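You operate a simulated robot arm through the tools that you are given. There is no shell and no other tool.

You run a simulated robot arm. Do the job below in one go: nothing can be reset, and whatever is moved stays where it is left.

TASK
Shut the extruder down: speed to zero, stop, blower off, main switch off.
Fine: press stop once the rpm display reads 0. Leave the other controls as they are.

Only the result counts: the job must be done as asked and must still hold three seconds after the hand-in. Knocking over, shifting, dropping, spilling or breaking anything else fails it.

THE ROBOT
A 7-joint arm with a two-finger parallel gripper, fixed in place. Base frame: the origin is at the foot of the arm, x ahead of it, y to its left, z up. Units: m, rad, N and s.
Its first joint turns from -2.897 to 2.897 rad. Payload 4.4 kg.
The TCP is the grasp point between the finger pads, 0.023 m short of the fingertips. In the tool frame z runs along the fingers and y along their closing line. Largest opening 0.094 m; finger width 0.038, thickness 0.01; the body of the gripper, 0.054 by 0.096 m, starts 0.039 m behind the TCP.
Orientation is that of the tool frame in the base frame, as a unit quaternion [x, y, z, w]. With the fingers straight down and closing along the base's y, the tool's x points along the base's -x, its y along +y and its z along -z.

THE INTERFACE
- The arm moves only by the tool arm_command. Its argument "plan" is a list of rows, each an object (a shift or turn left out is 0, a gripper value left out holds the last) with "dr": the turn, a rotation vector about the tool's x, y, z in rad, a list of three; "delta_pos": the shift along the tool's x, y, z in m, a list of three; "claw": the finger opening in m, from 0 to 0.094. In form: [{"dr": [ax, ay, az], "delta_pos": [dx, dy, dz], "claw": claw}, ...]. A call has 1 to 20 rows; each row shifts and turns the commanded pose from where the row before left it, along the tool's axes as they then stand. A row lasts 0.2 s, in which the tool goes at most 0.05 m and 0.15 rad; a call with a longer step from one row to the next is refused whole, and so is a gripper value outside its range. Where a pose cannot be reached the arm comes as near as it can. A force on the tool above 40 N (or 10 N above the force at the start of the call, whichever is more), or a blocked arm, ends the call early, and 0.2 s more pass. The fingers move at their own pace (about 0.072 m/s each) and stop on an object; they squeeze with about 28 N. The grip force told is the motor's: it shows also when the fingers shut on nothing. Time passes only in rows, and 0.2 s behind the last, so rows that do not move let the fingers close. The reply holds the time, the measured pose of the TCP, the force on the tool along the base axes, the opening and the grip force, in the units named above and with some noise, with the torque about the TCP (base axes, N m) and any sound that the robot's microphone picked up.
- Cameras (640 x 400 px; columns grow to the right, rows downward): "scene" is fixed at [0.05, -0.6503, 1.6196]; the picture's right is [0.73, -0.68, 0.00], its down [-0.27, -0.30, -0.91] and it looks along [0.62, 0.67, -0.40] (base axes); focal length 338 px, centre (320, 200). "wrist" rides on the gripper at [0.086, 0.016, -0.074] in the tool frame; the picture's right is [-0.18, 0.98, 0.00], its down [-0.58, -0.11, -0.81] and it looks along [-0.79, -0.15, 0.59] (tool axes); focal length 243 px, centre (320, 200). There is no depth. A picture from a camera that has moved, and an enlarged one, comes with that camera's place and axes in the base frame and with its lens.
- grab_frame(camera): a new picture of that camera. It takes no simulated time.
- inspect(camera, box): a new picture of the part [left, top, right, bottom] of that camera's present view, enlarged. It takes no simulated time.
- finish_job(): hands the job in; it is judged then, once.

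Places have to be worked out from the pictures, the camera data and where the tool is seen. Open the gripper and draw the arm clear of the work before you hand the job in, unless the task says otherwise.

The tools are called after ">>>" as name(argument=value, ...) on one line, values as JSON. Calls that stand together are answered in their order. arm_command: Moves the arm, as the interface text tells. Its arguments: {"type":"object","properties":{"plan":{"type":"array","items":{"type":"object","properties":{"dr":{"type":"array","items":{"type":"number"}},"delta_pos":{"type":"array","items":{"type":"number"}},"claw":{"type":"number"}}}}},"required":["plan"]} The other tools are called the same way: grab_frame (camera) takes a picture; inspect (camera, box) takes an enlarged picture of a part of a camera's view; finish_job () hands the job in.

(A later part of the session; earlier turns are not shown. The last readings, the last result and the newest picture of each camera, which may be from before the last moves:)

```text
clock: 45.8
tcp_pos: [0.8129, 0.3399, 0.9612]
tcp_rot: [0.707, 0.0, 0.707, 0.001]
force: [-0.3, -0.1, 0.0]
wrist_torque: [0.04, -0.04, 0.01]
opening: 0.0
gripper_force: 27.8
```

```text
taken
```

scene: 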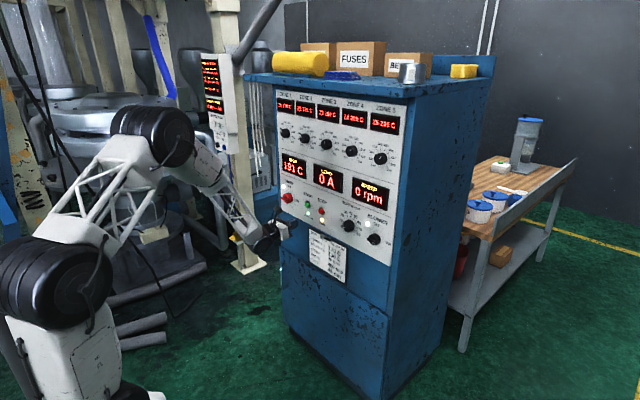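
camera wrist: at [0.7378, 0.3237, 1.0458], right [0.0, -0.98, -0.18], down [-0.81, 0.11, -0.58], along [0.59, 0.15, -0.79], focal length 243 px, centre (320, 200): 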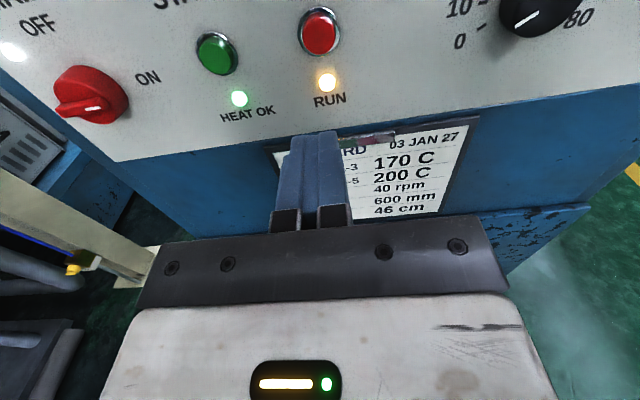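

The display still reads 0 rpm and load 0 A. STOP is right ahead at about (0.972, 0.341, 0.963), so I'll advance with closed fingers to a tip position about 15 mm short of it.

>>> arm_command(plan=[{"delta_pos": [0.0015, -0.001, 0.03]}, {"delta_pos": [0, 0, 0.03]}, {"delta_pos": [0, 0, 0.03]}, {"delta_pos": [0, 0, 0.027]}, {"delta_pos": [0, 0, 0]}])

>>> grab_frame(camera="wrist")

>>> inspect(camera="scene", box=[275, 180, 355, 230])

```text
clock: 47.0
tcp_pos: [0.9304, 0.3413, 0.9626]
tcp_rot: [0.707, 0.0, 0.707, 0.001]
force: [0.2, 0.5, 0.1]
wrist_torque: [0.01, 0.03, 0.03]
opening: 0.0
gripper_force: 27.9
```

```text
taken
camera wrist: at [0.8547, 0.3263, 1.0475], right [0.0, -0.98, -0.18], down [-0.81, 0.11, -0.58], along [0.59, 0.15, -0.79], focal length 243 px, centre (320, 200)
```

wrist: 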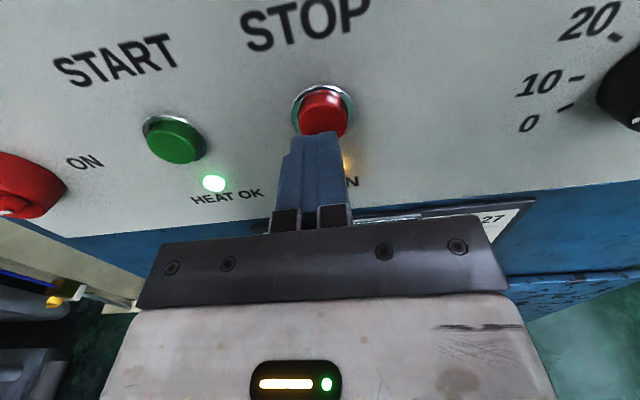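

```text
8.00 times, centred on (315, 205) of scene
camera zoom: at [0.05, -0.6503, 1.6196], right [0.73, -0.68, 0.0], down [-0.27, -0.3, -0.91], along [0.62, 0.67, -0.4], focal length 2705 px, centre (360, 160)
```

zoom: 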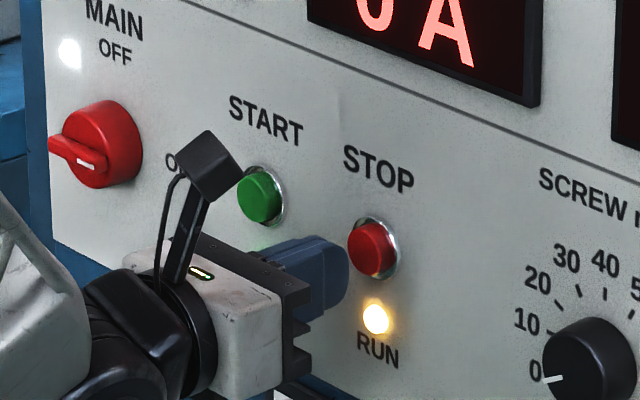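

The tips line up with STOP (y≈0.340, z≈0.963). I'll creep forward until contact.

>>> arm_command(plan=[{"delta_pos": [0.0005, 0.001, 0.006]}, {"delta_pos": [0, 0, 0.006]}, {"delta_pos": [0, 0, 0.005]}, {"delta_pos": [0, 0, 0.003]}, {"delta_pos": [0, 0, 0]}])

>>> grab_frame(camera="wrist")

>>> inspect(camera="scene", box=[275, 180, 355, 230])

```text
clock: 48.2
tcp_pos: [0.948, 0.3402, 0.9631]
tcp_rot: [0.708, 0.001, 0.707, 0.0]
force: [-2.4, 0.0, -1.4]
wrist_torque: [-0.01, 0.04, 0.05]
opening: 0.0
gripper_force: 27.8
heard: click
```

```text
taken
camera wrist: at [0.8738, 0.3248, 1.0478], right [0.0, -0.98, -0.18], down [-0.81, 0.11, -0.58], along [0.59, 0.15, -0.79], focal length 243 px, centre (320, 200)
```

wrist: 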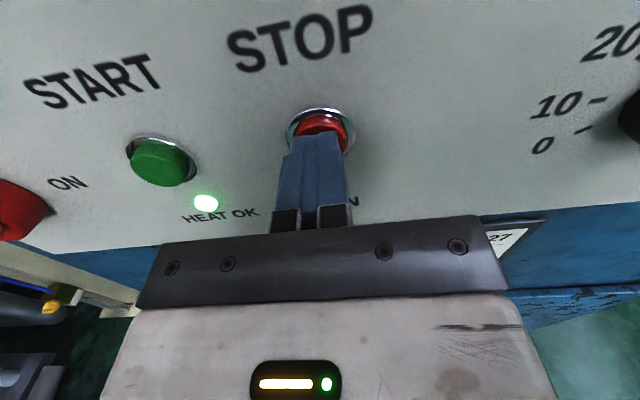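

```text
8.00 times, centred on (315, 205) of scene
camera zoom: at [0.05, -0.6503, 1.6196], right [0.73, -0.68, 0.0], down [-0.27, -0.3, -0.91], along [0.62, 0.67, -0.4], focal length 2705 px, centre (360, 160)
```

zoom: 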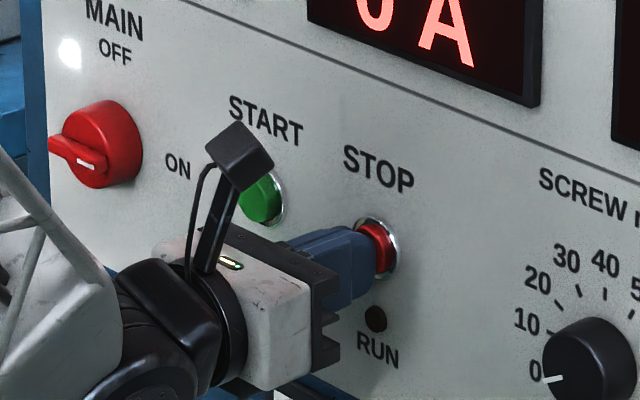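

A click was heard and the RUN lamp is off, so STOP is done. I'll withdraw straight back, then move across at a safe standoff to the BLOWER selector, opening the fingers on the way.

>>> arm_command(plan=[{"delta_pos": [0, 0, -0.043]}, {"delta_pos": [0, 0, -0.043]}, {"delta_pos": [0, 0, -0.043]}, {"delta_pos": [-0.001, 0.038, 0], "claw": 0.094}, {"delta_pos": [-0.001, 0.038, 0]}, {"delta_pos": [-0.001, 0.038, 0]}, {"delta_pos": [-0.001, 0.038, 0]}, {"delta_pos": [-0.001, 0.038, 0]}, {"delta_pos": [-0.001, 0.038, 0]}, {"delta_pos": [0, 0.038, 0]}, {"delta_pos": [0, 0.038, 0]}, {"delta_pos": [0, 0, 0]}])

>>> grab_frame(camera="wrist")

>>> grab_frame(camera="scene")

```text
clock: 50.8
tcp_pos: [0.8169, 0.0834, 0.9686]
tcp_rot: [0.709, -0.012, 0.705, 0.013]
force: [1.0, 0.3, 4.4]
wrist_torque: [0.03, 0.23, -0.01]
opening: 0.0942
gripper_force: 0.0
out of reach, approached as far as the arm can: row 10, 11
```

```text
taken
camera wrist: at [0.7423, 0.0709, 1.053], right [-0.04, -0.98, -0.18], down [-0.81, 0.14, -0.58], along [0.59, 0.13, -0.8], focal length 243 px, centre (320, 200)
```

wrist: 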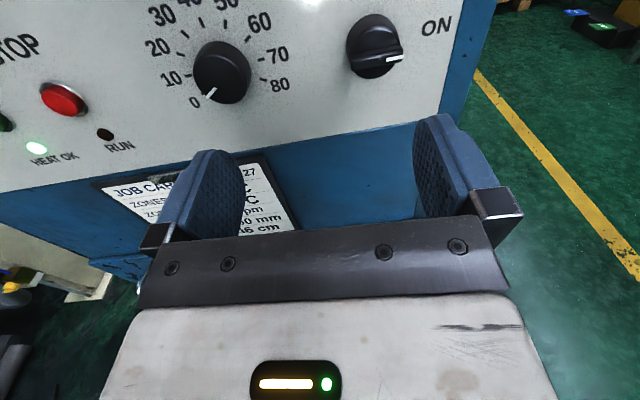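

```text
taken
```

scene: 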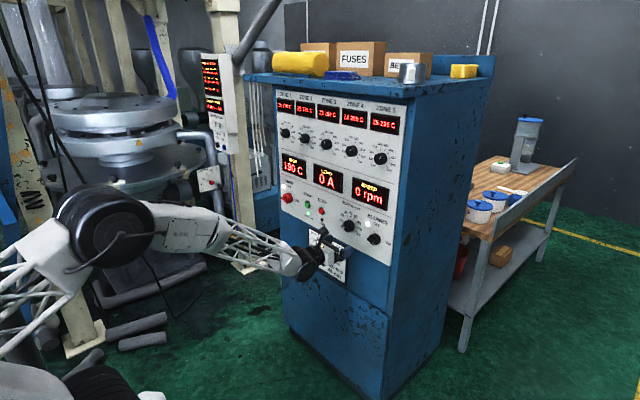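

Reaching further −y at this roll hits a joint limit, so the arm stopped at y≈0.083. The bar needs a vertical closing line anyway, so I'll roll +90° to about −π/2 here, which should also free the arm.

>>> arm_command(plan=[{"dr": [0, 0, 0.14]}, {"dr": [0, 0, 0.14]}, {"dr": [0, 0, 0.14]}, {"dr": [0, 0, 0.14]}, {"dr": [0, 0, 0.14]}, {"dr": [0, 0, 0.14]}, {"dr": [0, 0, 0.14]}, {"dr": [0, 0, 0.14]}, {"dr": [0, 0, 0.14]}, {"dr": [0, 0, 0.14]}, {"dr": [0, 0, 0.17], "delta_pos": [0, 0, 0]}])

```text
refused: row 11 steps farther than a row can; nothing moved
```

>>> arm_command(plan=[{"dr": [0, 0, 0.14]}, {"dr": [0, 0, 0.14]}, {"dr": [0, 0, 0.14]}, {"dr": [0, 0, 0.14]}, {"dr": [0, 0, 0.14]}, {"dr": [0, 0, 0.14]}, {"dr": [0, 0, 0.14]}, {"dr": [0, 0, 0.14]}, {"dr": [0, 0, 0.14]}, {"dr": [0, 0, 0.14]}, {"dr": [0, 0, 0.14]}])

```text
clock: 53.2
tcp_pos: [0.814, 0.1041, 0.9724]
tcp_rot: [0.506, -0.496, 0.509, -0.489]
force: [-0.2, -1.1, -0.8]
wrist_torque: [-0.01, 0.0, -0.01]
opening: 0.0942
gripper_force: 0.1
out of reach, approached as far as the arm can: row 1, 2
```

That freed the arm: it's at (0.814, 0.104, 0.972), roll ≈ −π/2. I'll fix the small tilt and move sideways to the BLOWER axis.

>>> arm_command(plan=[{"dr": [0.004, -0.01, 0.03]}, {"delta_pos": [0.02, 0.004, 0]}, {"delta_pos": [0.024, 0.005, 0]}, {"delta_pos": [0.024, 0.005, 0]}, {"delta_pos": [0, 0, 0]}])

>>> grab_frame(camera="wrist")

>>> inspect(camera="scene", box=[300, 170, 428, 250])

```text
clock: 54.4
tcp_pos: [0.8092, 0.0967, 0.9731]
tcp_rot: [-0.497, 0.505, -0.504, 0.494]
force: [0.3, 0.4, 0.3]
wrist_torque: [0.02, -0.04, 0.01]
opening: 0.0938
gripper_force: 0.0
out of reach, approached as far as the arm can: row 1, 2, 3, 4
```

```text
taken
camera wrist: at [0.7328, 0.0123, 0.9565], right [0.0, 0.18, -0.98], down [-0.8, 0.6, 0.11], along [0.61, 0.78, 0.14], focal length 243 px, centre (320, 200)
```

wrist: 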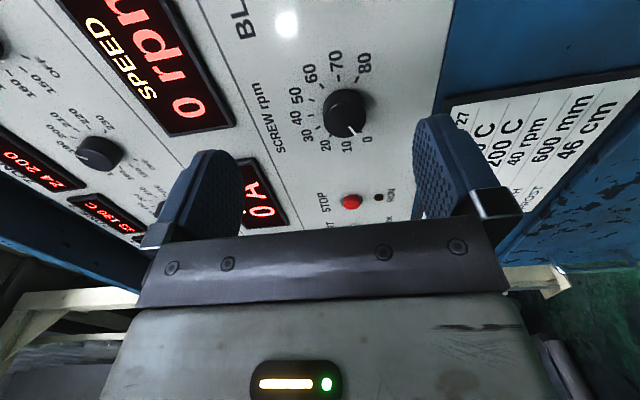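

```text
5.00 times, centred on (364, 210) of scene
camera zoom: at [0.05, -0.6503, 1.6196], right [0.73, -0.68, 0.0], down [-0.27, -0.3, -0.91], along [0.62, 0.67, -0.4], focal length 1691 px, centre (100, 150)
```

zoom: 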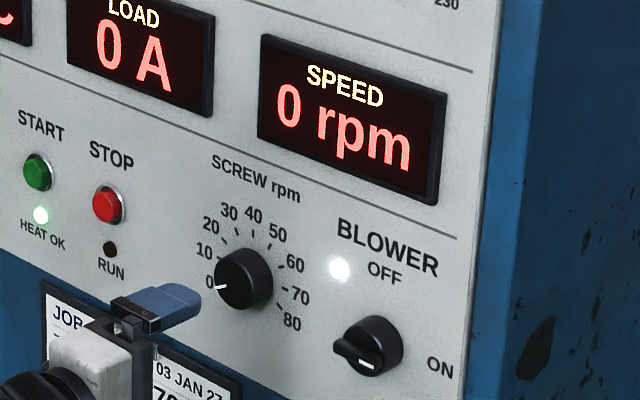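

The limit seems tied to the arm being folded at this distance. The BLOWER position itself is farther out, so I'll move forward to x≈0.88 (tips still 3 cm short of the knobs) and then try sideways again.

>>> arm_command(plan=[{"delta_pos": [0, 0, 0.02]}, {"delta_pos": [0, 0, 0.025]}, {"delta_pos": [0, 0, 0.025]}, {"delta_pos": [0, 0, 0]}])

```text
clock: 55.4
tcp_pos: [0.8766, 0.1173, 0.9775]
tcp_rot: [0.501, -0.5, 0.5, -0.499]
force: [-0.2, -0.8, 0.2]
wrist_torque: [-0.01, 0.02, 0.0]
opening: 0.094
gripper_force: 0.1
out of reach, approached as far as the arm can: row 1, 2
```

It's back in reach at x≈0.877. I'll try moving sideways in small steps from here.

>>> arm_command(plan=[{"delta_pos": [0.015, 0.002, 0]}, {"delta_pos": [0.015, 0.002, 0]}, {"delta_pos": [0, 0, 0]}])

>>> grab_frame(camera="scene")

```text
clock: 56.2
tcp_pos: [0.8763, 0.1092, 0.9779]
tcp_rot: [0.499, -0.502, 0.502, -0.497]
force: [-0.2, 0.0, -0.2]
wrist_torque: [-0.02, 0.02, 0.0]
opening: 0.0943
gripper_force: 0.0
out of reach, approached as far as the arm can: row 1, 2
```

```text
taken
```

scene: 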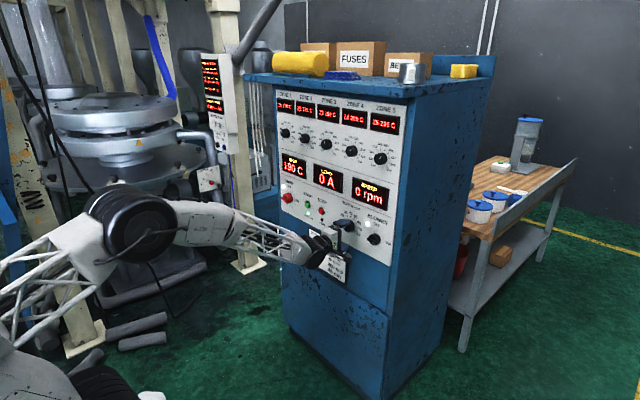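

Sideways is still blocked near y≈0.11, independent of roll, so some other joint is at its limit in this arm posture. I'll back off and try yawing the tool slightly toward −y, which needs less of the arm at small y.

>>> arm_command(plan=[{"delta_pos": [0, 0, -0.04]}, {"delta_pos": [0, 0, -0.036]}, {"dr": [0, 0.1, 0]}, {"dr": [0, 0.1, 0]}, {"dr": [0, 0.1, 0]}, {"delta_pos": [0, 0, 0]}])

```text
clock: 57.6
tcp_pos: [0.7987, 0.1111, 0.9777]
tcp_rot: [0.422, -0.566, 0.568, -0.424]
force: [0.4, 0.6, 0.2]
wrist_torque: [-0.02, 0.01, 0.01]
opening: 0.0939
gripper_force: 0.0
out of reach, approached as far as the arm can: row 1
```

The yaw is clean. I'll try moving sideways toward y≈0.036 with this yaw.

>>> arm_command(plan=[{"delta_pos": [0.018, 0.006, 0.0053]}, {"delta_pos": [0.018, 0.006, 0.0053]}, {"delta_pos": [0.018, 0.006, 0.0053]}, {"delta_pos": [0.018, 0.006, 0.0053]}, {"delta_pos": [0, 0, 0]}])

>>> grab_frame(camera="scene")

```text
clock: 58.8
tcp_pos: [0.7984, 0.0377, 0.9557]
tcp_rot: [0.422, -0.566, 0.569, -0.422]
force: [-0.5, 0.7, 0.0]
wrist_torque: [0.0, 0.0, -0.01]
opening: 0.0943
gripper_force: 0.0
```

```text
taken
```

scene: 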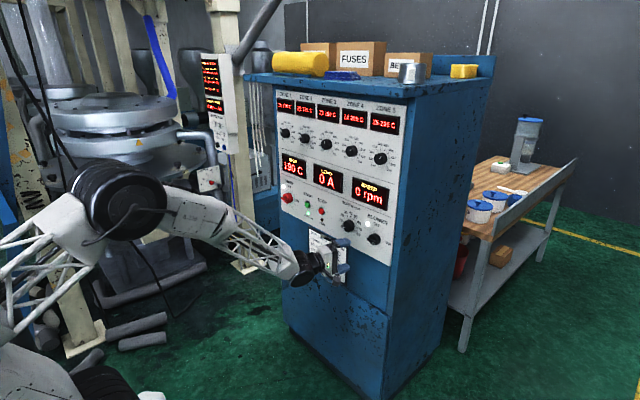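

That worked: I'm at (0.798, 0.038, 0.956), in line with the BLOWER. I'll see how much of the yaw can be undone here.

>>> arm_command(plan=[{"dr": [0, -0.1, 0]}, {"dr": [0, -0.1, 0]}, {"delta_pos": [0, 0, 0]}])

```text
clock: 59.6
tcp_pos: [0.8007, 0.0382, 0.9567]
tcp_rot: [0.474, -0.524, 0.525, -0.475]
force: [0.1, -0.2, 0.6]
wrist_torque: [-0.01, 0.02, 0.02]
opening: 0.0941
gripper_force: 0.1
```

Yaw is down to −0.1 with no limit hit. I'll take out the rest.

>>> arm_command(plan=[{"dr": [0, -0.05, 0]}, {"dr": [0, -0.05, 0]}, {"delta_pos": [0, 0, 0]}])

>>> grab_frame(camera="wrist")

```text
clock: 60.4
tcp_pos: [0.7992, 0.0375, 0.9553]
tcp_rot: [0.475, -0.522, 0.525, -0.475]
force: [-0.7, 0.0, -0.4]
wrist_torque: [-0.01, -0.02, -0.02]
opening: 0.0939
gripper_force: 0.2
out of reach, approached as far as the arm can: row 1
```

```text
taken
camera wrist: at [0.7171, -0.0405, 0.9376], right [0.02, 0.18, -0.98], down [-0.75, 0.66, 0.11], along [0.67, 0.73, 0.15], focal length 243 px, centre (320, 200)
```

wrist: 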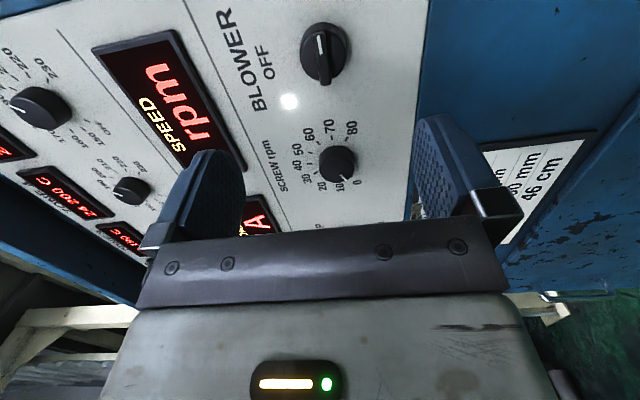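

Yaw −0.1 (6°) is as far as it goes, which is acceptable. I'll test in free air that the −90° turn about the tool axis is available from this posture.

>>> arm_command(plan=[{"dr": [0, 0, -0.14]}, {"dr": [0, 0, -0.14]}, {"dr": [0, 0, -0.14]}, {"dr": [0, 0, -0.14]}, {"dr": [0, 0, -0.14]}, {"dr": [0, 0, -0.14]}, {"dr": [0, 0, -0.14]}, {"dr": [0, 0, -0.14]}, {"dr": [0, 0, -0.14]}, {"dr": [0, 0, -0.14]}, {"dr": [0, 0, -0.14]}, {"dr": [0, 0, -0.1]}, {"delta_pos": [0, 0, 0]}])

>>> grab_frame(camera="wrist")

```text
clock: 63.2
tcp_pos: [0.7959, 0.0665, 0.9621]
tcp_rot: [0.707, 0.005, 0.705, 0.046]
force: [-0.6, 1.0, -0.6]
wrist_torque: [-0.01, 0.0, 0.01]
opening: 0.0938
gripper_force: 0.1
out of reach, approached as far as the arm can: row 1, 2
```

```text
taken
camera wrist: at [0.7221, 0.0613, 1.0473], right [-0.06, -0.99, -0.11], down [-0.8, 0.11, -0.59], along [0.6, 0.06, -0.8], focal length 243 px, centre (320, 200)
```

wrist: 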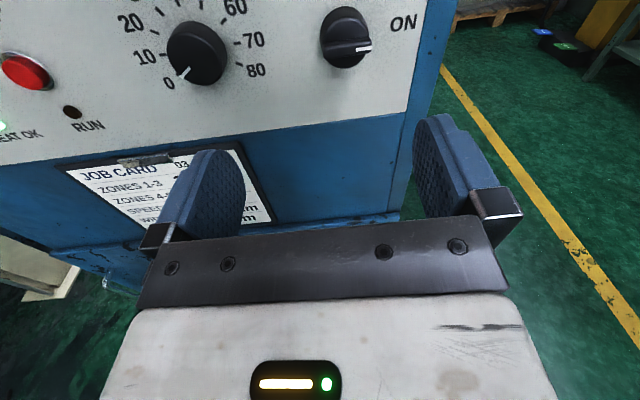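

The turn itself is fine, but sitting right at the limit shifted the arm to y≈0.067. I'll use yaw ≈ −0.2 for margin. First I'll measure the BLOWER bar from this good view.

>>> inspect(camera="wrist", box=[290, 0, 418, 80])

>>> inspect(camera="scene", box=[350, 215, 398, 250])

```text
5.00 times, centred on (354, 40) of wrist
camera zoom: at [0.7221, 0.0613, 1.0473], right [-0.06, -0.99, -0.11], down [-0.8, 0.11, -0.59], along [0.6, 0.06, -0.8], focal length 1213 px, centre (150, 1000)
```

zoom: 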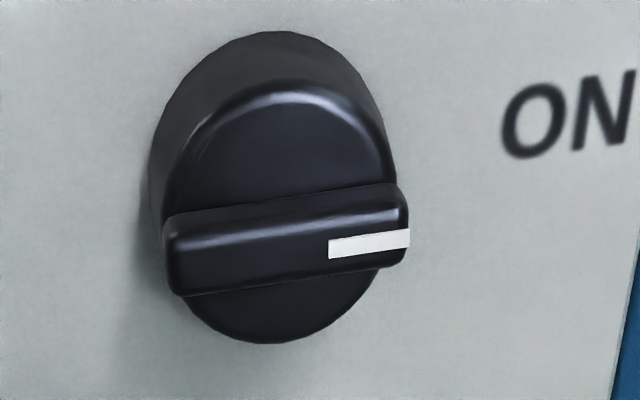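

```text
11.43 times, centred on (374, 232) of scene
camera zoom: at [0.05, -0.6503, 1.6196], right [0.73, -0.68, 0.0], down [-0.27, -0.3, -0.91], along [0.62, 0.67, -0.4], focal length 3864 px, centre (-297, -171)
```

zoom: 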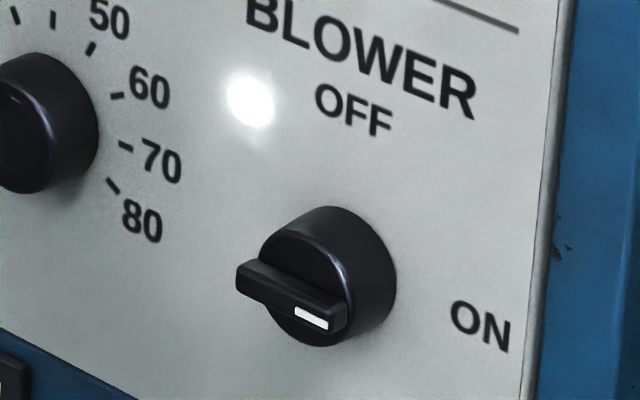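

The BLOWER bar's front face is at about (0.945, 0.035, 0.955), sticking out roughly 13 mm from its round base at x≈0.958. I'll set yaw ≈ −0.2 and roll back to −π/2, so the fingers close vertically on the horizontal bar.

>>> arm_command(plan=[{"dr": [-0.07, 0, 0]}, {"dr": [-0.07, 0, 0]}, {"dr": [0, 0, 0.137]}, {"dr": [0, 0, 0.137]}, {"dr": [0, 0, 0.137]}, {"dr": [0, 0, 0.137]}, {"dr": [0, 0, 0.137]}, {"dr": [0, 0, 0.137]}, {"dr": [0, 0, 0.137]}, {"dr": [0, 0, 0.137]}, {"dr": [0, 0, 0.137]}, {"dr": [0, 0, 0.137]}, {"dr": [0, 0, 0.137]}, {"dr": [0, 0, 0.137]}, {"delta_pos": [0, 0, 0]}])

```text
clock: 66.4
tcp_pos: [0.797, 0.0673, 0.9613]
tcp_rot: [0.447, -0.543, 0.546, -0.455]
force: [0.0, -0.2, 0.1]
wrist_torque: [-0.01, 0.03, -0.03]
opening: 0.0942
gripper_force: 0.1
```

Orientation is good (yaw −0.19, closing vertical) with no limit flags. I'll move to a pre-grasp at x≈0.88 with the opening reduced to 50 mm.

>>> arm_command(plan=[{"delta_pos": [0.0039, 0.0024, 0.0289], "claw": 0.05}, {"delta_pos": [0.0039, 0.0024, 0.0289]}, {"delta_pos": [0.0039, 0.0024, 0.0289]}, {"delta_pos": [0, 0, 0]}])

>>> grab_frame(camera="wrist")

>>> inspect(camera="scene", box=[324, 200, 404, 250])

```text
clock: 67.4
tcp_pos: [0.8811, 0.0398, 0.9543]
tcp_rot: [0.448, -0.542, 0.547, -0.455]
force: [-0.5, 0.0, -0.8]
wrist_torque: [-0.02, 0.02, 0.02]
opening: 0.0497
gripper_force: 0.1
```

```text
taken
camera wrist: at [0.7925, -0.0314, 0.936], right [0.05, 0.18, -0.98], down [-0.69, 0.72, 0.1], along [0.73, 0.67, 0.16], focal length 243 px, centre (320, 200)
```

wrist: 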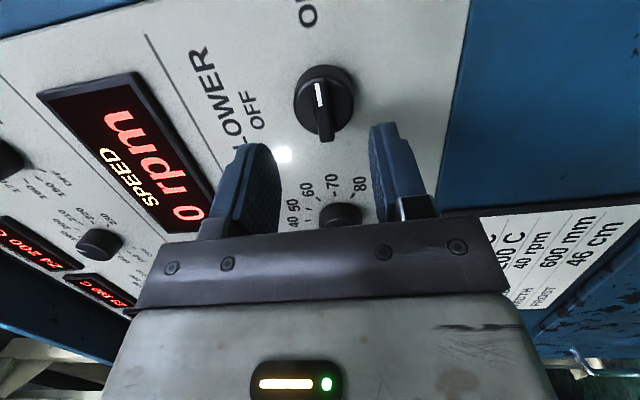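

```text
8.00 times, centred on (364, 225) of scene
camera zoom: at [0.05, -0.6503, 1.6196], right [0.73, -0.68, 0.0], down [-0.27, -0.3, -0.91], along [0.62, 0.67, -0.4], focal length 2705 px, centre (-32, 0)
```

zoom: 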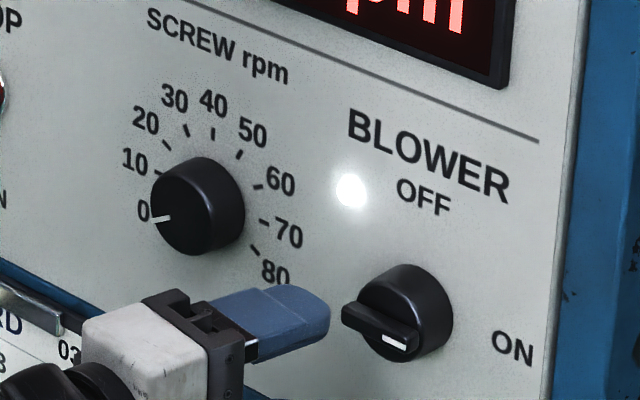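

The bar sits midway between the fingers. I'll advance slowly until the tips overlap the bar, stopping short of the round base.

>>> arm_command(plan=[{"delta_pos": [-0.0024, 0, 0.0145]}, {"delta_pos": [-0.0024, 0, 0.0145]}, {"delta_pos": [-0.0017, 0, 0.01]}, {"delta_pos": [-0.0013, 0, 0.008]}, {"delta_pos": [0, 0, 0]}])

>>> grab_frame(camera="wrist")

>>> inspect(camera="scene", box=[340, 205, 404, 245])

```text
clock: 68.6
tcp_pos: [0.9307, 0.0388, 0.9534]
tcp_rot: [0.449, -0.542, 0.547, -0.454]
force: [-0.2, -0.1, 0.4]
wrist_torque: [-0.03, 0.02, 0.02]
opening: 0.0502
gripper_force: 0.0
```

```text
taken
camera wrist: at [0.8398, -0.0333, 0.9359], right [0.05, 0.18, -0.98], down [-0.69, 0.72, 0.1], along [0.73, 0.67, 0.16], focal length 243 px, centre (320, 200)
```

wrist: 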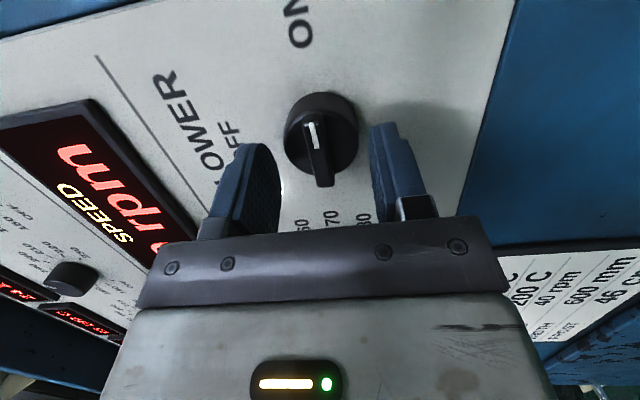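

```text
10.00 times, centred on (372, 225) of scene
camera zoom: at [0.05, -0.6503, 1.6196], right [0.73, -0.68, 0.0], down [-0.27, -0.3, -0.91], along [0.62, 0.67, -0.4], focal length 3381 px, centre (-200, -50)
```

zoom: 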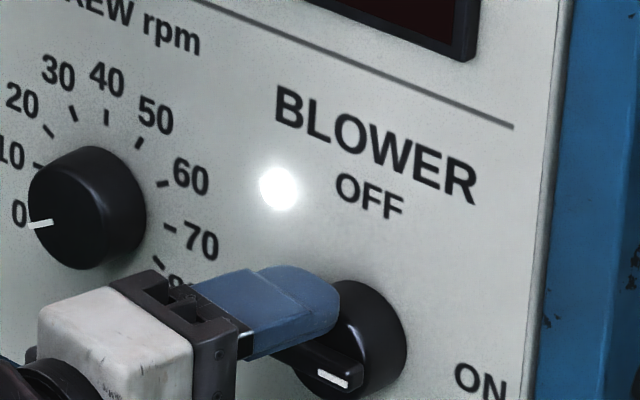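

The tips now straddle the bar (bar centre ≈ y 0.033, z 0.953), with no contact force. I'll close gently to feel its thickness and alignment.

>>> arm_command(plan=[{"claw": 0.03}, {"claw": 0.02}, {"claw": 0.012}, {"claw": 0.008}, {"claw": 0.008}])

>>> inspect(camera="wrist", box=[240, 70, 400, 170])

```text
clock: 69.8
tcp_pos: [0.9281, 0.0384, 0.9543]
tcp_rot: [0.448, -0.541, 0.547, -0.455]
force: [-0.5, 0.7, 2.2]
wrist_torque: [-0.15, 0.18, -0.02]
opening: 0.011
gripper_force: 44.4
```

```text
4.00 times, centred on (320, 120) of wrist
camera zoom: at [0.8397, -0.0332, 0.9361], right [0.05, 0.18, -0.98], down [-0.69, 0.72, 0.1], along [0.73, 0.67, 0.16], focal length 970 px, centre (320, 520)
```

zoom: 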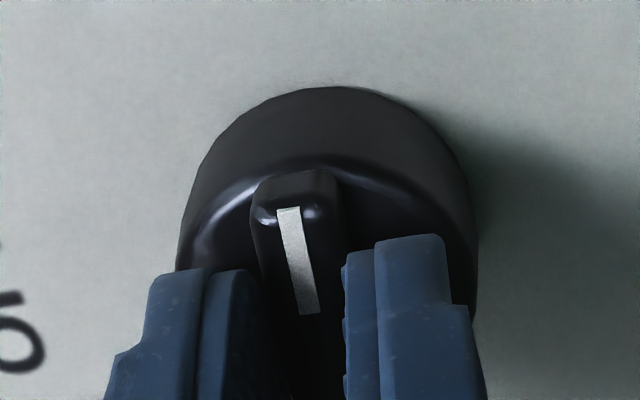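

The bar is gripped at 11 mm and well aligned, with only about 2 N of side force. I'll start the counter-clockwise turn in small steps.

>>> arm_command(plan=[{"dr": [0, 0, -0.09]}, {"dr": [0, 0, -0.09]}, {"dr": [0, 0, -0.09]}, {"delta_pos": [0, 0, 0]}])

>>> inspect(camera="scene", box=[340, 205, 404, 245])

```text
clock: 70.8
tcp_pos: [0.9297, 0.0378, 0.9545]
tcp_rot: [0.516, -0.477, 0.603, -0.377]
force: [28.4, 18.3, -5.3]
wrist_torque: [0.01, -0.35, 0.17]
opening: 0.011
gripper_force: 45.1
```

```text
10.00 times, centred on (372, 225) of scene
camera zoom: at [0.05, -0.6503, 1.6196], right [0.73, -0.68, 0.0], down [-0.27, -0.3, -0.91], along [0.62, 0.67, -0.4], focal length 3381 px, centre (-200, -50)
```

zoom: 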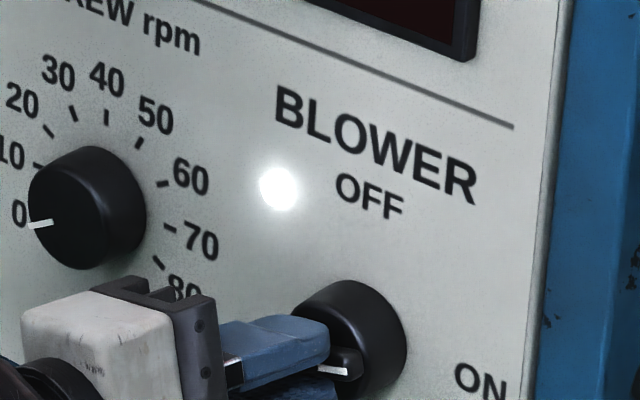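

The bar is turning, but the tight grip builds up force. I'll loosen to a 16 mm slot so the fingers turn the bar without strain, and go on.

>>> arm_command(plan=[{"claw": 0.016}, {"dr": [0, 0, -0.09]}, {"dr": [0, 0, -0.09]}, {"dr": [0, 0, -0.09]}, {"dr": [0, 0, -0.09]}, {"delta_pos": [0, 0, 0]}])

>>> inspect(camera="scene", box=[340, 205, 404, 245])

```text
clock: 72.2
tcp_pos: [0.9272, 0.0363, 0.9543]
tcp_rot: [0.594, -0.377, 0.661, -0.262]
force: [-0.3, 0.2, 1.2]
wrist_torque: [0.02, -0.02, 0.02]
opening: 0.016
gripper_force: 0.5
```

```text
10.00 times, centred on (372, 225) of scene
camera zoom: at [0.05, -0.6503, 1.6196], right [0.73, -0.68, 0.0], down [-0.27, -0.3, -0.91], along [0.62, 0.67, -0.4], focal length 3381 px, centre (-200, -50)
```

zoom: 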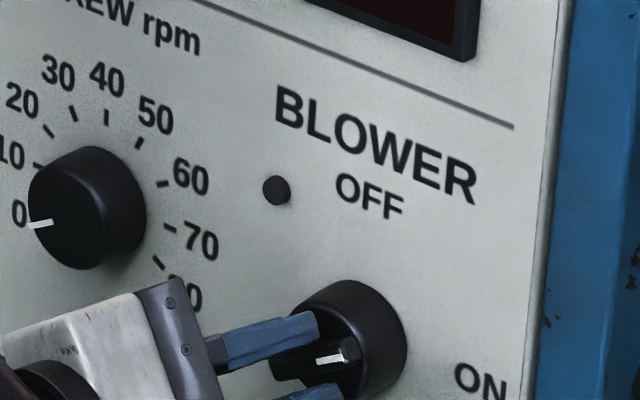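

Lamp off already, with near-zero forces. I'll continue the turn toward the full OFF position, bar vertical.

>>> arm_command(plan=[{"dr": [0, 0, -0.1]}, {"dr": [0, 0, -0.1]}, {"dr": [0, 0, -0.1]}, {"dr": [0, 0, -0.1]}, {"delta_pos": [0, 0, 0]}])

>>> inspect(camera="scene", box=[340, 205, 404, 245])

>>> grab_frame(camera="wrist")

```text
clock: 73.4
tcp_pos: [0.9274, 0.0368, 0.9541]
tcp_rot: [0.657, -0.251, 0.7, -0.125]
force: [0.2, -0.3, 0.1]
wrist_torque: [-0.01, 0.01, -0.02]
opening: 0.0161
gripper_force: 0.1
```

```text
10.00 times, centred on (372, 225) of scene
camera zoom: at [0.05, -0.6503, 1.6196], right [0.73, -0.68, 0.0], down [-0.27, -0.3, -0.91], along [0.62, 0.67, -0.4], focal length 3381 px, centre (-200, -50)
```

zoom: 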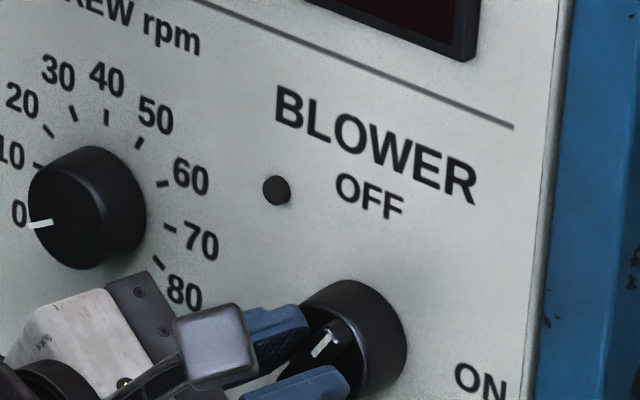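

```text
taken
camera wrist: at [0.8431, -0.0059, 1.0181], right [-0.13, -0.73, -0.67], down [-0.71, 0.54, -0.45], along [0.69, 0.42, -0.6], focal length 243 px, centre (320, 200)
```

wrist: 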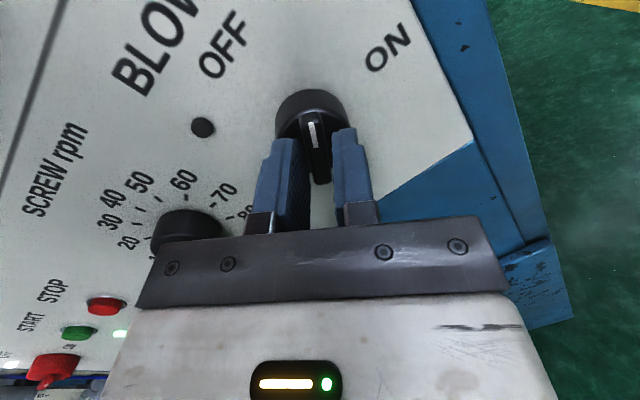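

The bar is following. I'll continue the remaining ~0.55 rad to vertical.

>>> arm_command(plan=[{"dr": [0, 0, -0.1]}, {"dr": [0, 0, -0.1]}, {"dr": [0, 0, -0.1]}, {"dr": [0, 0, -0.1]}, {"dr": [0, 0, -0.1]}, {"dr": [0, 0, -0.05]}, {"delta_pos": [0, 0, 0]}])

>>> inspect(camera="scene", box=[340, 205, 404, 245])

>>> grab_frame(camera="wrist")

```text
clock: 75.0
tcp_pos: [0.9288, 0.0382, 0.9546]
tcp_rot: [0.7, -0.064, 0.708, 0.069]
force: [0.4, -0.2, 0.0]
wrist_torque: [0.0, 0.03, 0.02]
opening: 0.0159
gripper_force: 0.3
```

```text
10.00 times, centred on (372, 225) of scene
camera zoom: at [0.05, -0.6503, 1.6196], right [0.73, -0.68, 0.0], down [-0.27, -0.3, -0.91], along [0.62, 0.67, -0.4], focal length 3381 px, centre (-200, -50)
```

zoom: 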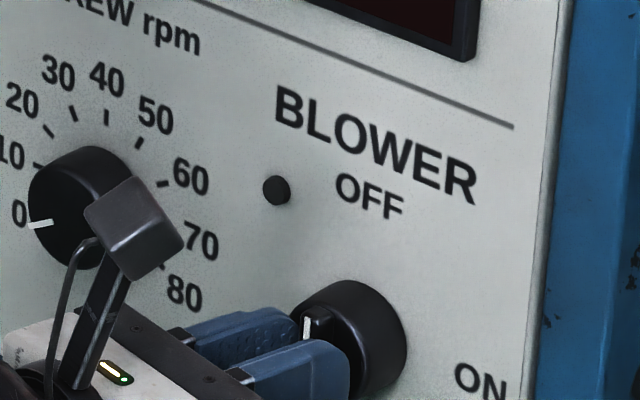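

```text
taken
camera wrist: at [0.8512, 0.036, 1.0393], right [-0.18, -0.97, -0.18], down [-0.77, 0.25, -0.59], along [0.62, 0.03, -0.79], focal length 243 px, centre (320, 200)
```

wrist: 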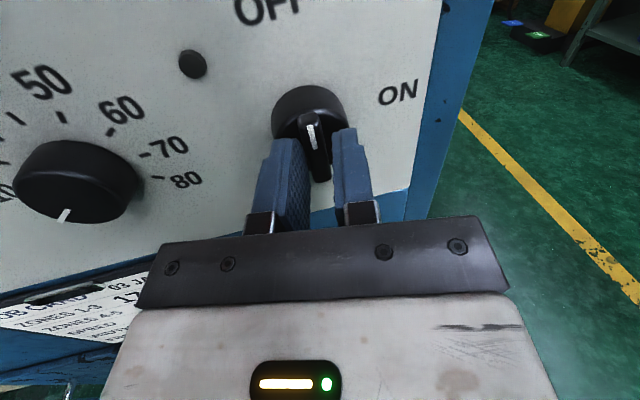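

The finger slot is now exactly vertical. I'll close gently to square the bar to it, then reopen and inspect.

>>> arm_command(plan=[{"claw": 0.012}, {"claw": 0.009}, {"claw": 0.009}, {"delta_pos": [0, 0, 0]}])

```text
clock: 76.0
tcp_pos: [0.9281, 0.0377, 0.9541]
tcp_rot: [0.701, -0.064, 0.707, 0.068]
force: [0.2, 14.4, -0.4]
wrist_torque: [0.25, -0.01, 0.34]
opening: 0.0152
gripper_force: 6.8
```

Closing stopped at 15 mm with a small twist torque, so the bar isn't quite parallel to the slot. I'll look closely before doing more.

>>> inspect(camera="wrist", box=[240, 70, 400, 190])

>>> inspect(camera="scene", box=[350, 220, 398, 250])

```text
3.33 times, centred on (320, 130) of wrist
camera zoom: at [0.8512, 0.0362, 1.0393], right [-0.18, -0.97, -0.18], down [-0.77, 0.25, -0.59], along [0.62, 0.03, -0.79], focal length 809 px, centre (320, 433)
```

zoom: 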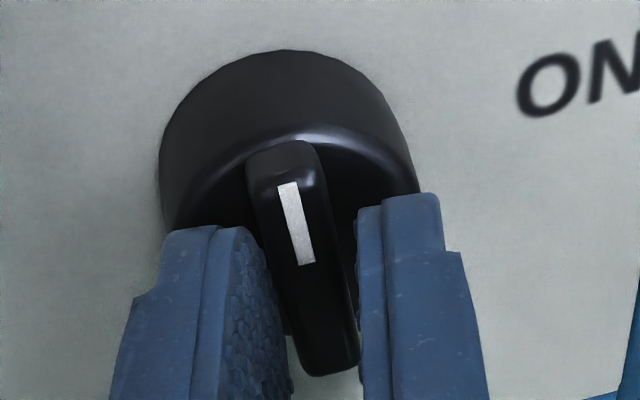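

```text
13.33 times, centred on (374, 235) of scene
camera zoom: at [0.05, -0.6503, 1.6196], right [0.73, -0.68, 0.0], down [-0.27, -0.3, -0.91], along [0.62, 0.67, -0.4], focal length 4508 px, centre (-400, -267)
```

zoom: 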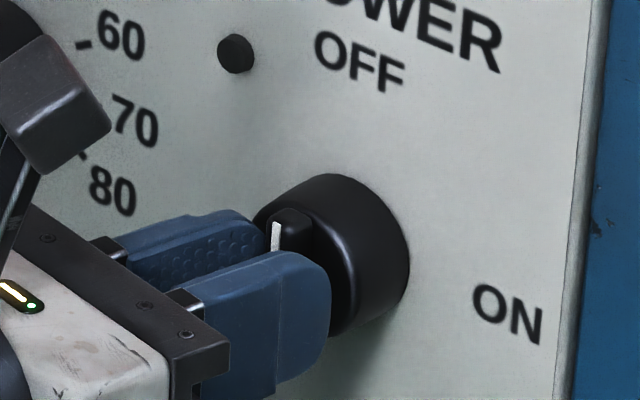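

Back-projecting the white mark shows the bar vertical to within about 1°, pointing at OFF; the tool is just ~2 mm off-centre. I'll centre it and close once more to square it up.

>>> arm_command(plan=[{"delta_pos": [0, -0.0015, 0]}, {"delta_pos": [0, 0, 0]}, {"delta_pos": [0, 0, 0]}])

```text
clock: 76.8
tcp_pos: [0.9275, 0.0388, 0.9552]
tcp_rot: [0.7, -0.064, 0.707, 0.069]
force: [2.8, 8.2, -2.6]
wrist_torque: [0.15, -0.03, 0.22]
opening: 0.0125
gripper_force: 4.3
```

The bar is squared in a 12.5 mm slot at vertical. I'll open and back straight off, then verify.

>>> arm_command(plan=[{"claw": 0.05}, {"claw": 0.05}, {"delta_pos": [0, 0, -0.02]}, {"delta_pos": [0, 0, -0.04]}, {"delta_pos": [0, 0, -0.04]}, {"delta_pos": [0, 0, -0.03]}, {"delta_pos": [0, 0, 0]}])

>>> grab_frame(camera="wrist")

>>> inspect(camera="scene", box=[275, 150, 403, 250])

```text
clock: 78.4
tcp_pos: [0.7998, 0.0631, 0.9543]
tcp_rot: [0.7, -0.064, 0.708, 0.068]
force: [0.4, -0.9, -0.3]
wrist_torque: [0.03, 0.01, -0.02]
opening: 0.0501
gripper_force: 0.1
```

```text
taken
camera wrist: at [0.7233, 0.0619, 1.0391], right [-0.18, -0.97, -0.18], down [-0.77, 0.25, -0.59], along [0.62, 0.03, -0.79], focal length 243 px, centre (320, 200)
```

wrist: 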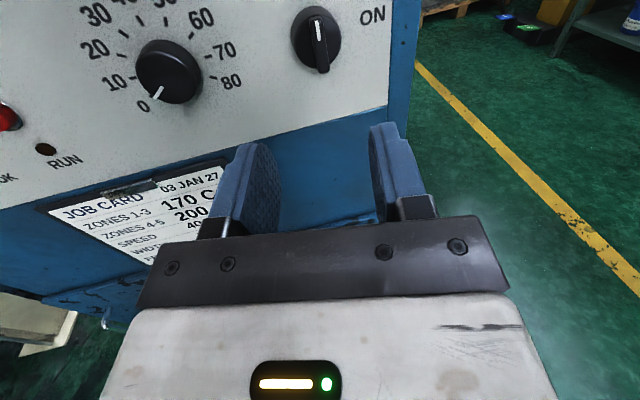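

```text
4.00 times, centred on (339, 200) of scene
camera zoom: at [0.05, -0.6503, 1.6196], right [0.73, -0.68, 0.0], down [-0.27, -0.3, -0.91], along [0.62, 0.67, -0.4], focal length 1352 px, centre (244, 200)
```

zoom: 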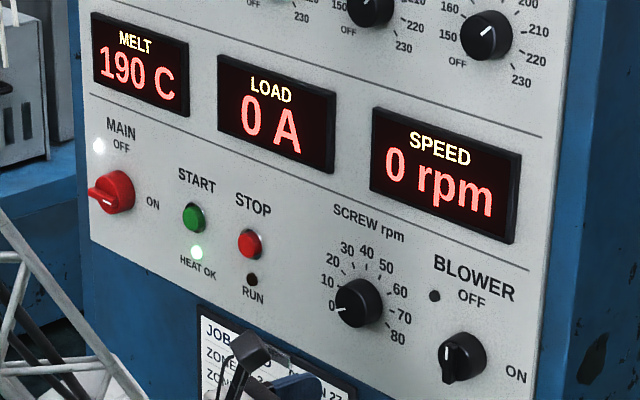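

BLOWER is at OFF with its lamp out, speed is 0 rpm and RUN is off. Next is MAIN, near y≈0.58: I'll move across at the standoff distance and take the yaw out on the way.

>>> arm_command(plan=[{"delta_pos": [0, -0.0393, -0.0074]}, {"delta_pos": [0, -0.0393, -0.0074]}, {"delta_pos": [0, -0.0393, -0.0074]}, {"dr": [0.0935, 0, 0]}, {"dr": [0.0935, 0, 0]}, {"delta_pos": [0, -0.039, 0]}, {"delta_pos": [0, -0.039, 0]}, {"delta_pos": [0, -0.039, 0]}, {"delta_pos": [0, -0.039, 0]}, {"delta_pos": [0, 0, 0]}])

```text
clock: 80.6
tcp_pos: [0.8017, 0.3392, 0.9521]
tcp_rot: [0.704, 0.002, 0.71, 0.003]
force: [0.2, 0.1, -0.3]
wrist_torque: [0.0, -0.01, 0.03]
opening: 0.0499
gripper_force: 0.0
```

That's clean so far. I'll continue toward y≈0.50 and look at MAIN.

>>> arm_command(plan=[{"delta_pos": [0.002, -0.039, 0]}, {"delta_pos": [0.002, -0.039, 0]}, {"delta_pos": [0.002, -0.039, 0]}, {"delta_pos": [0.002, -0.039, 0]}, {"delta_pos": [0, 0, 0]}])

>>> grab_frame(camera="wrist")

>>> grab_frame(camera="scene")

```text
clock: 81.8
tcp_pos: [0.8011, 0.4956, 0.9585]
tcp_rot: [0.704, 0.002, 0.711, 0.003]
force: [0.2, 0.5, -0.9]
wrist_torque: [-0.01, 0.03, 0.0]
opening: 0.0502
gripper_force: 0.0
```

```text
taken
camera wrist: at [0.7259, 0.481, 1.0434], right [0.0, -0.98, -0.18], down [-0.8, 0.1, -0.59], along [0.6, 0.14, -0.79], focal length 243 px, centre (320, 200)
```

wrist: 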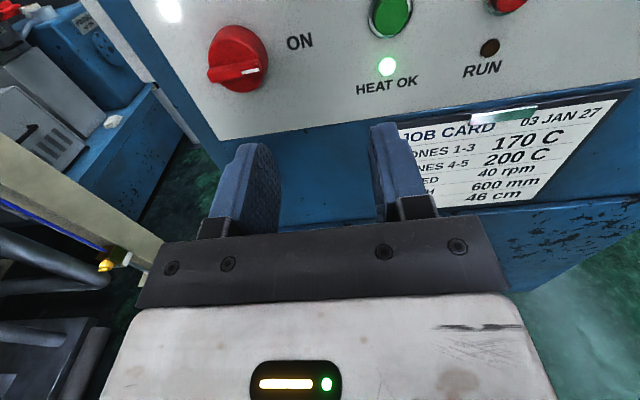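

```text
taken
```

scene: 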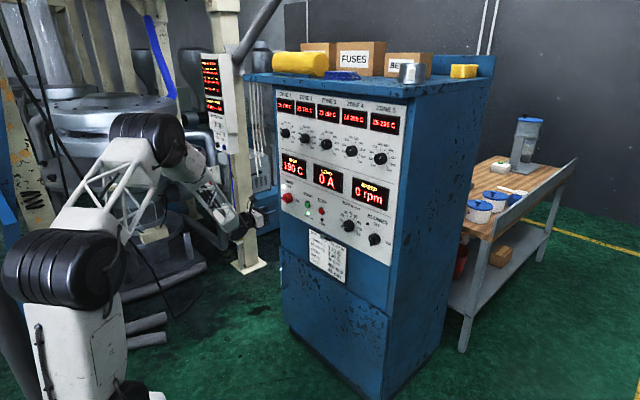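

I'll enlarge MAIN to get its exact position.

>>> inspect(camera="wrist", box=[170, 10, 298, 110])

```text
4.00 times, centred on (234, 60) of wrist
camera zoom: at [0.7259, 0.481, 1.0434], right [0.0, -0.98, -0.18], down [-0.8, 0.1, -0.59], along [0.6, 0.14, -0.79], focal length 970 px, centre (664, 760)
```

zoom: 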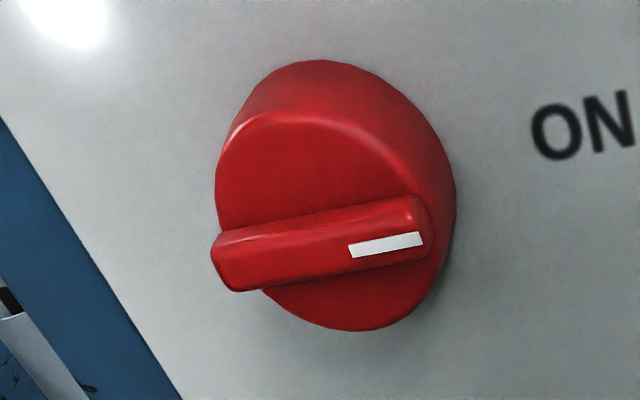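

MAIN's bar is centred at about (0.945, 0.574, 0.953), with the same geometry as BLOWER. I'll roll to −π/2 here so the fingers close vertically.

>>> arm_command(plan=[{"dr": [0, 0, 0.131]}, {"dr": [0, 0, 0.131]}, {"dr": [0, 0, 0.131]}, {"dr": [0, 0, 0.131]}, {"dr": [0, 0, 0.131]}, {"dr": [0, 0, 0.131]}, {"dr": [0, 0, 0.131]}, {"dr": [0, 0, 0.131]}, {"dr": [0, 0, 0.131]}, {"dr": [0, 0, 0.131]}, {"dr": [0, 0, 0.131]}, {"dr": [0, 0, 0.13]}, {"delta_pos": [0, 0, 0]}])

```text
clock: 84.6
tcp_pos: [0.8011, 0.494, 0.9571]
tcp_rot: [0.499, -0.497, 0.504, -0.501]
force: [-1.3, 0.2, 0.2]
wrist_torque: [0.02, 0.0, -0.01]
opening: 0.05
gripper_force: 0.0
```

Roll is clean. I'll move to the pre-grasp in front of MAIN at x≈0.88.

>>> arm_command(plan=[{"delta_pos": [-0.02, 0.0008, 0.0197]}, {"delta_pos": [-0.02, 0.0008, 0.0197]}, {"delta_pos": [-0.02, 0.0008, 0.0197]}, {"delta_pos": [-0.02, 0.0008, 0.0197]}, {"delta_pos": [0, 0, 0]}])

>>> grab_frame(camera="wrist")

>>> inspect(camera="scene", box=[255, 170, 335, 220])

```text
clock: 85.8
tcp_pos: [0.8813, 0.5745, 0.955]
tcp_rot: [0.499, -0.495, 0.505, -0.501]
force: [0.4, 0.4, 0.9]
wrist_torque: [-0.01, -0.01, 0.02]
opening: 0.0502
gripper_force: 0.0
```

```text
taken
camera wrist: at [0.8061, 0.4884, 0.9372], right [0.01, 0.18, -0.98], down [-0.81, 0.58, 0.1], along [0.59, 0.79, 0.15], focal length 243 px, centre (320, 200)
```

wrist: 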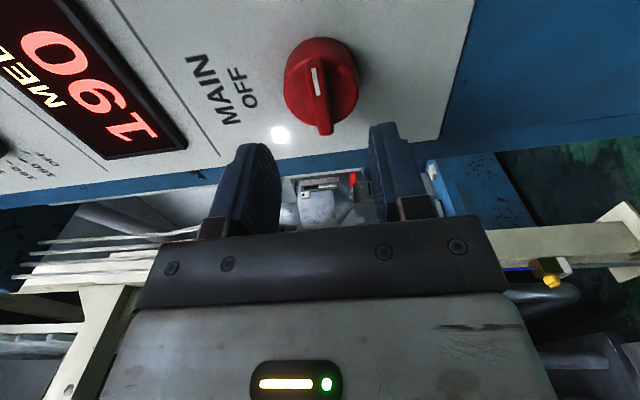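

```text
8.00 times, centred on (295, 195) of scene
camera zoom: at [0.05, -0.6503, 1.6196], right [0.73, -0.68, 0.0], down [-0.27, -0.3, -0.91], along [0.62, 0.67, -0.4], focal length 2705 px, centre (520, 240)
```

zoom: 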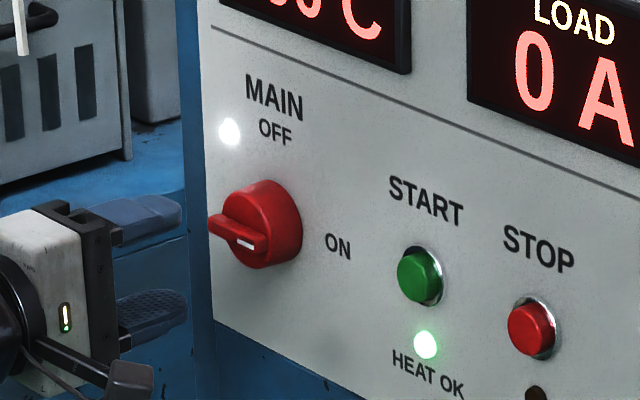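

The bar lies between the fingers (y≈0.572, z≈0.953). I'll advance so the tips straddle it.

>>> arm_command(plan=[{"delta_pos": [0.001, 0.001, 0.015]}, {"delta_pos": [0.001, 0, 0.015]}, {"delta_pos": [0, 0, 0.01]}, {"delta_pos": [0, 0, 0.008]}, {"delta_pos": [0, 0, 0]}])

>>> grab_frame(camera="wrist")

```text
clock: 87.0
tcp_pos: [0.9288, 0.5718, 0.9553]
tcp_rot: [0.499, -0.496, 0.504, -0.501]
force: [-0.5, 0.5, 0.3]
wrist_torque: [-0.01, -0.01, 0.01]
opening: 0.0499
gripper_force: 0.0
```

```text
taken
camera wrist: at [0.8537, 0.486, 0.9373], right [0.01, 0.18, -0.98], down [-0.81, 0.58, 0.1], along [0.59, 0.79, 0.15], focal length 243 px, centre (320, 200)
```

wrist: 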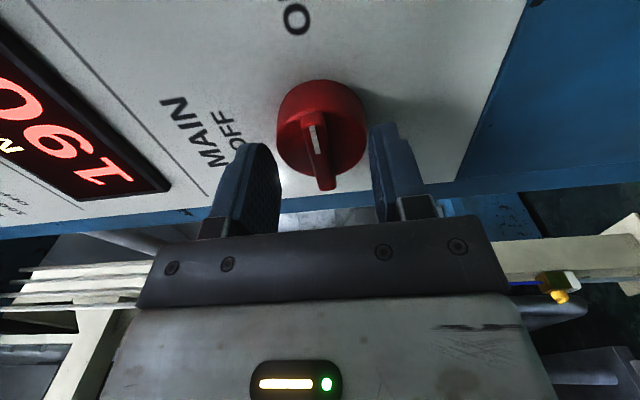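

The fingers straddle the bar with no contact. I'll close to feel its alignment.

>>> arm_command(plan=[{"claw": 0.03}, {"claw": 0.02}, {"claw": 0.012}, {"claw": 0.009}, {"claw": 0.009}])

>>> inspect(camera="wrist", box=[240, 70, 400, 190])

```text
clock: 88.2
tcp_pos: [0.9286, 0.5724, 0.9555]
tcp_rot: [0.499, -0.496, 0.504, -0.501]
force: [0.2, 0.0, -0.7]
wrist_torque: [0.01, 0.28, 0.07]
opening: 0.0108
gripper_force: 44.5
```

```text
3.33 times, centred on (320, 130) of wrist
camera zoom: at [0.8535, 0.4861, 0.9372], right [0.01, 0.18, -0.98], down [-0.81, 0.58, 0.1], along [0.59, 0.79, 0.15], focal length 809 px, centre (320, 433)
```

zoom: 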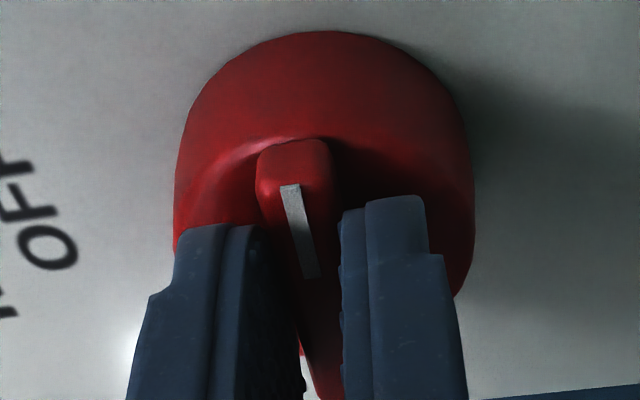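

The bar is well aligned, with almost no side force. I'll loosen to a 16 mm slot and turn it counter-clockwise.

>>> arm_command(plan=[{"claw": 0.015}, {"claw": 0.015}, {"dr": [0, 0, -0.1]}, {"dr": [0, 0, -0.1]}, {"dr": [0, 0, -0.1]}, {"dr": [0, 0, -0.1]}, {"dr": [0, 0, -0.1]}, {"delta_pos": [0, 0, 0]}])

>>> inspect(camera="scene", box=[255, 170, 335, 220])

```text
clock: 90.0
tcp_pos: [0.928, 0.5735, 0.9547]
tcp_rot: [0.607, -0.356, 0.612, -0.361]
force: [0.4, 0.4, 0.9]
wrist_torque: [0.0, 0.03, -0.01]
opening: 0.0156
gripper_force: 0.7
```

```text
8.00 times, centred on (295, 195) of scene
camera zoom: at [0.05, -0.6503, 1.6196], right [0.73, -0.68, 0.0], down [-0.27, -0.3, -0.91], along [0.62, 0.67, -0.4], focal length 2705 px, centre (520, 240)
```

zoom: 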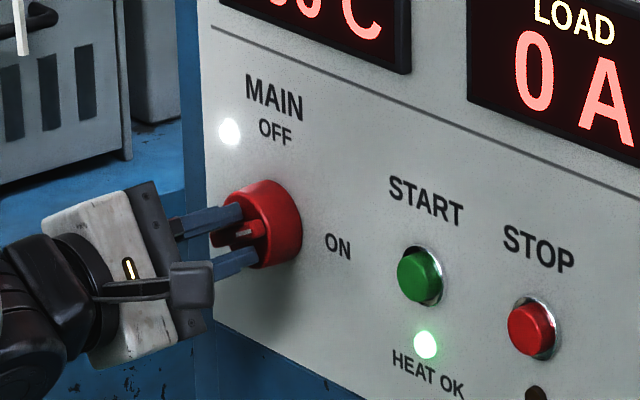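

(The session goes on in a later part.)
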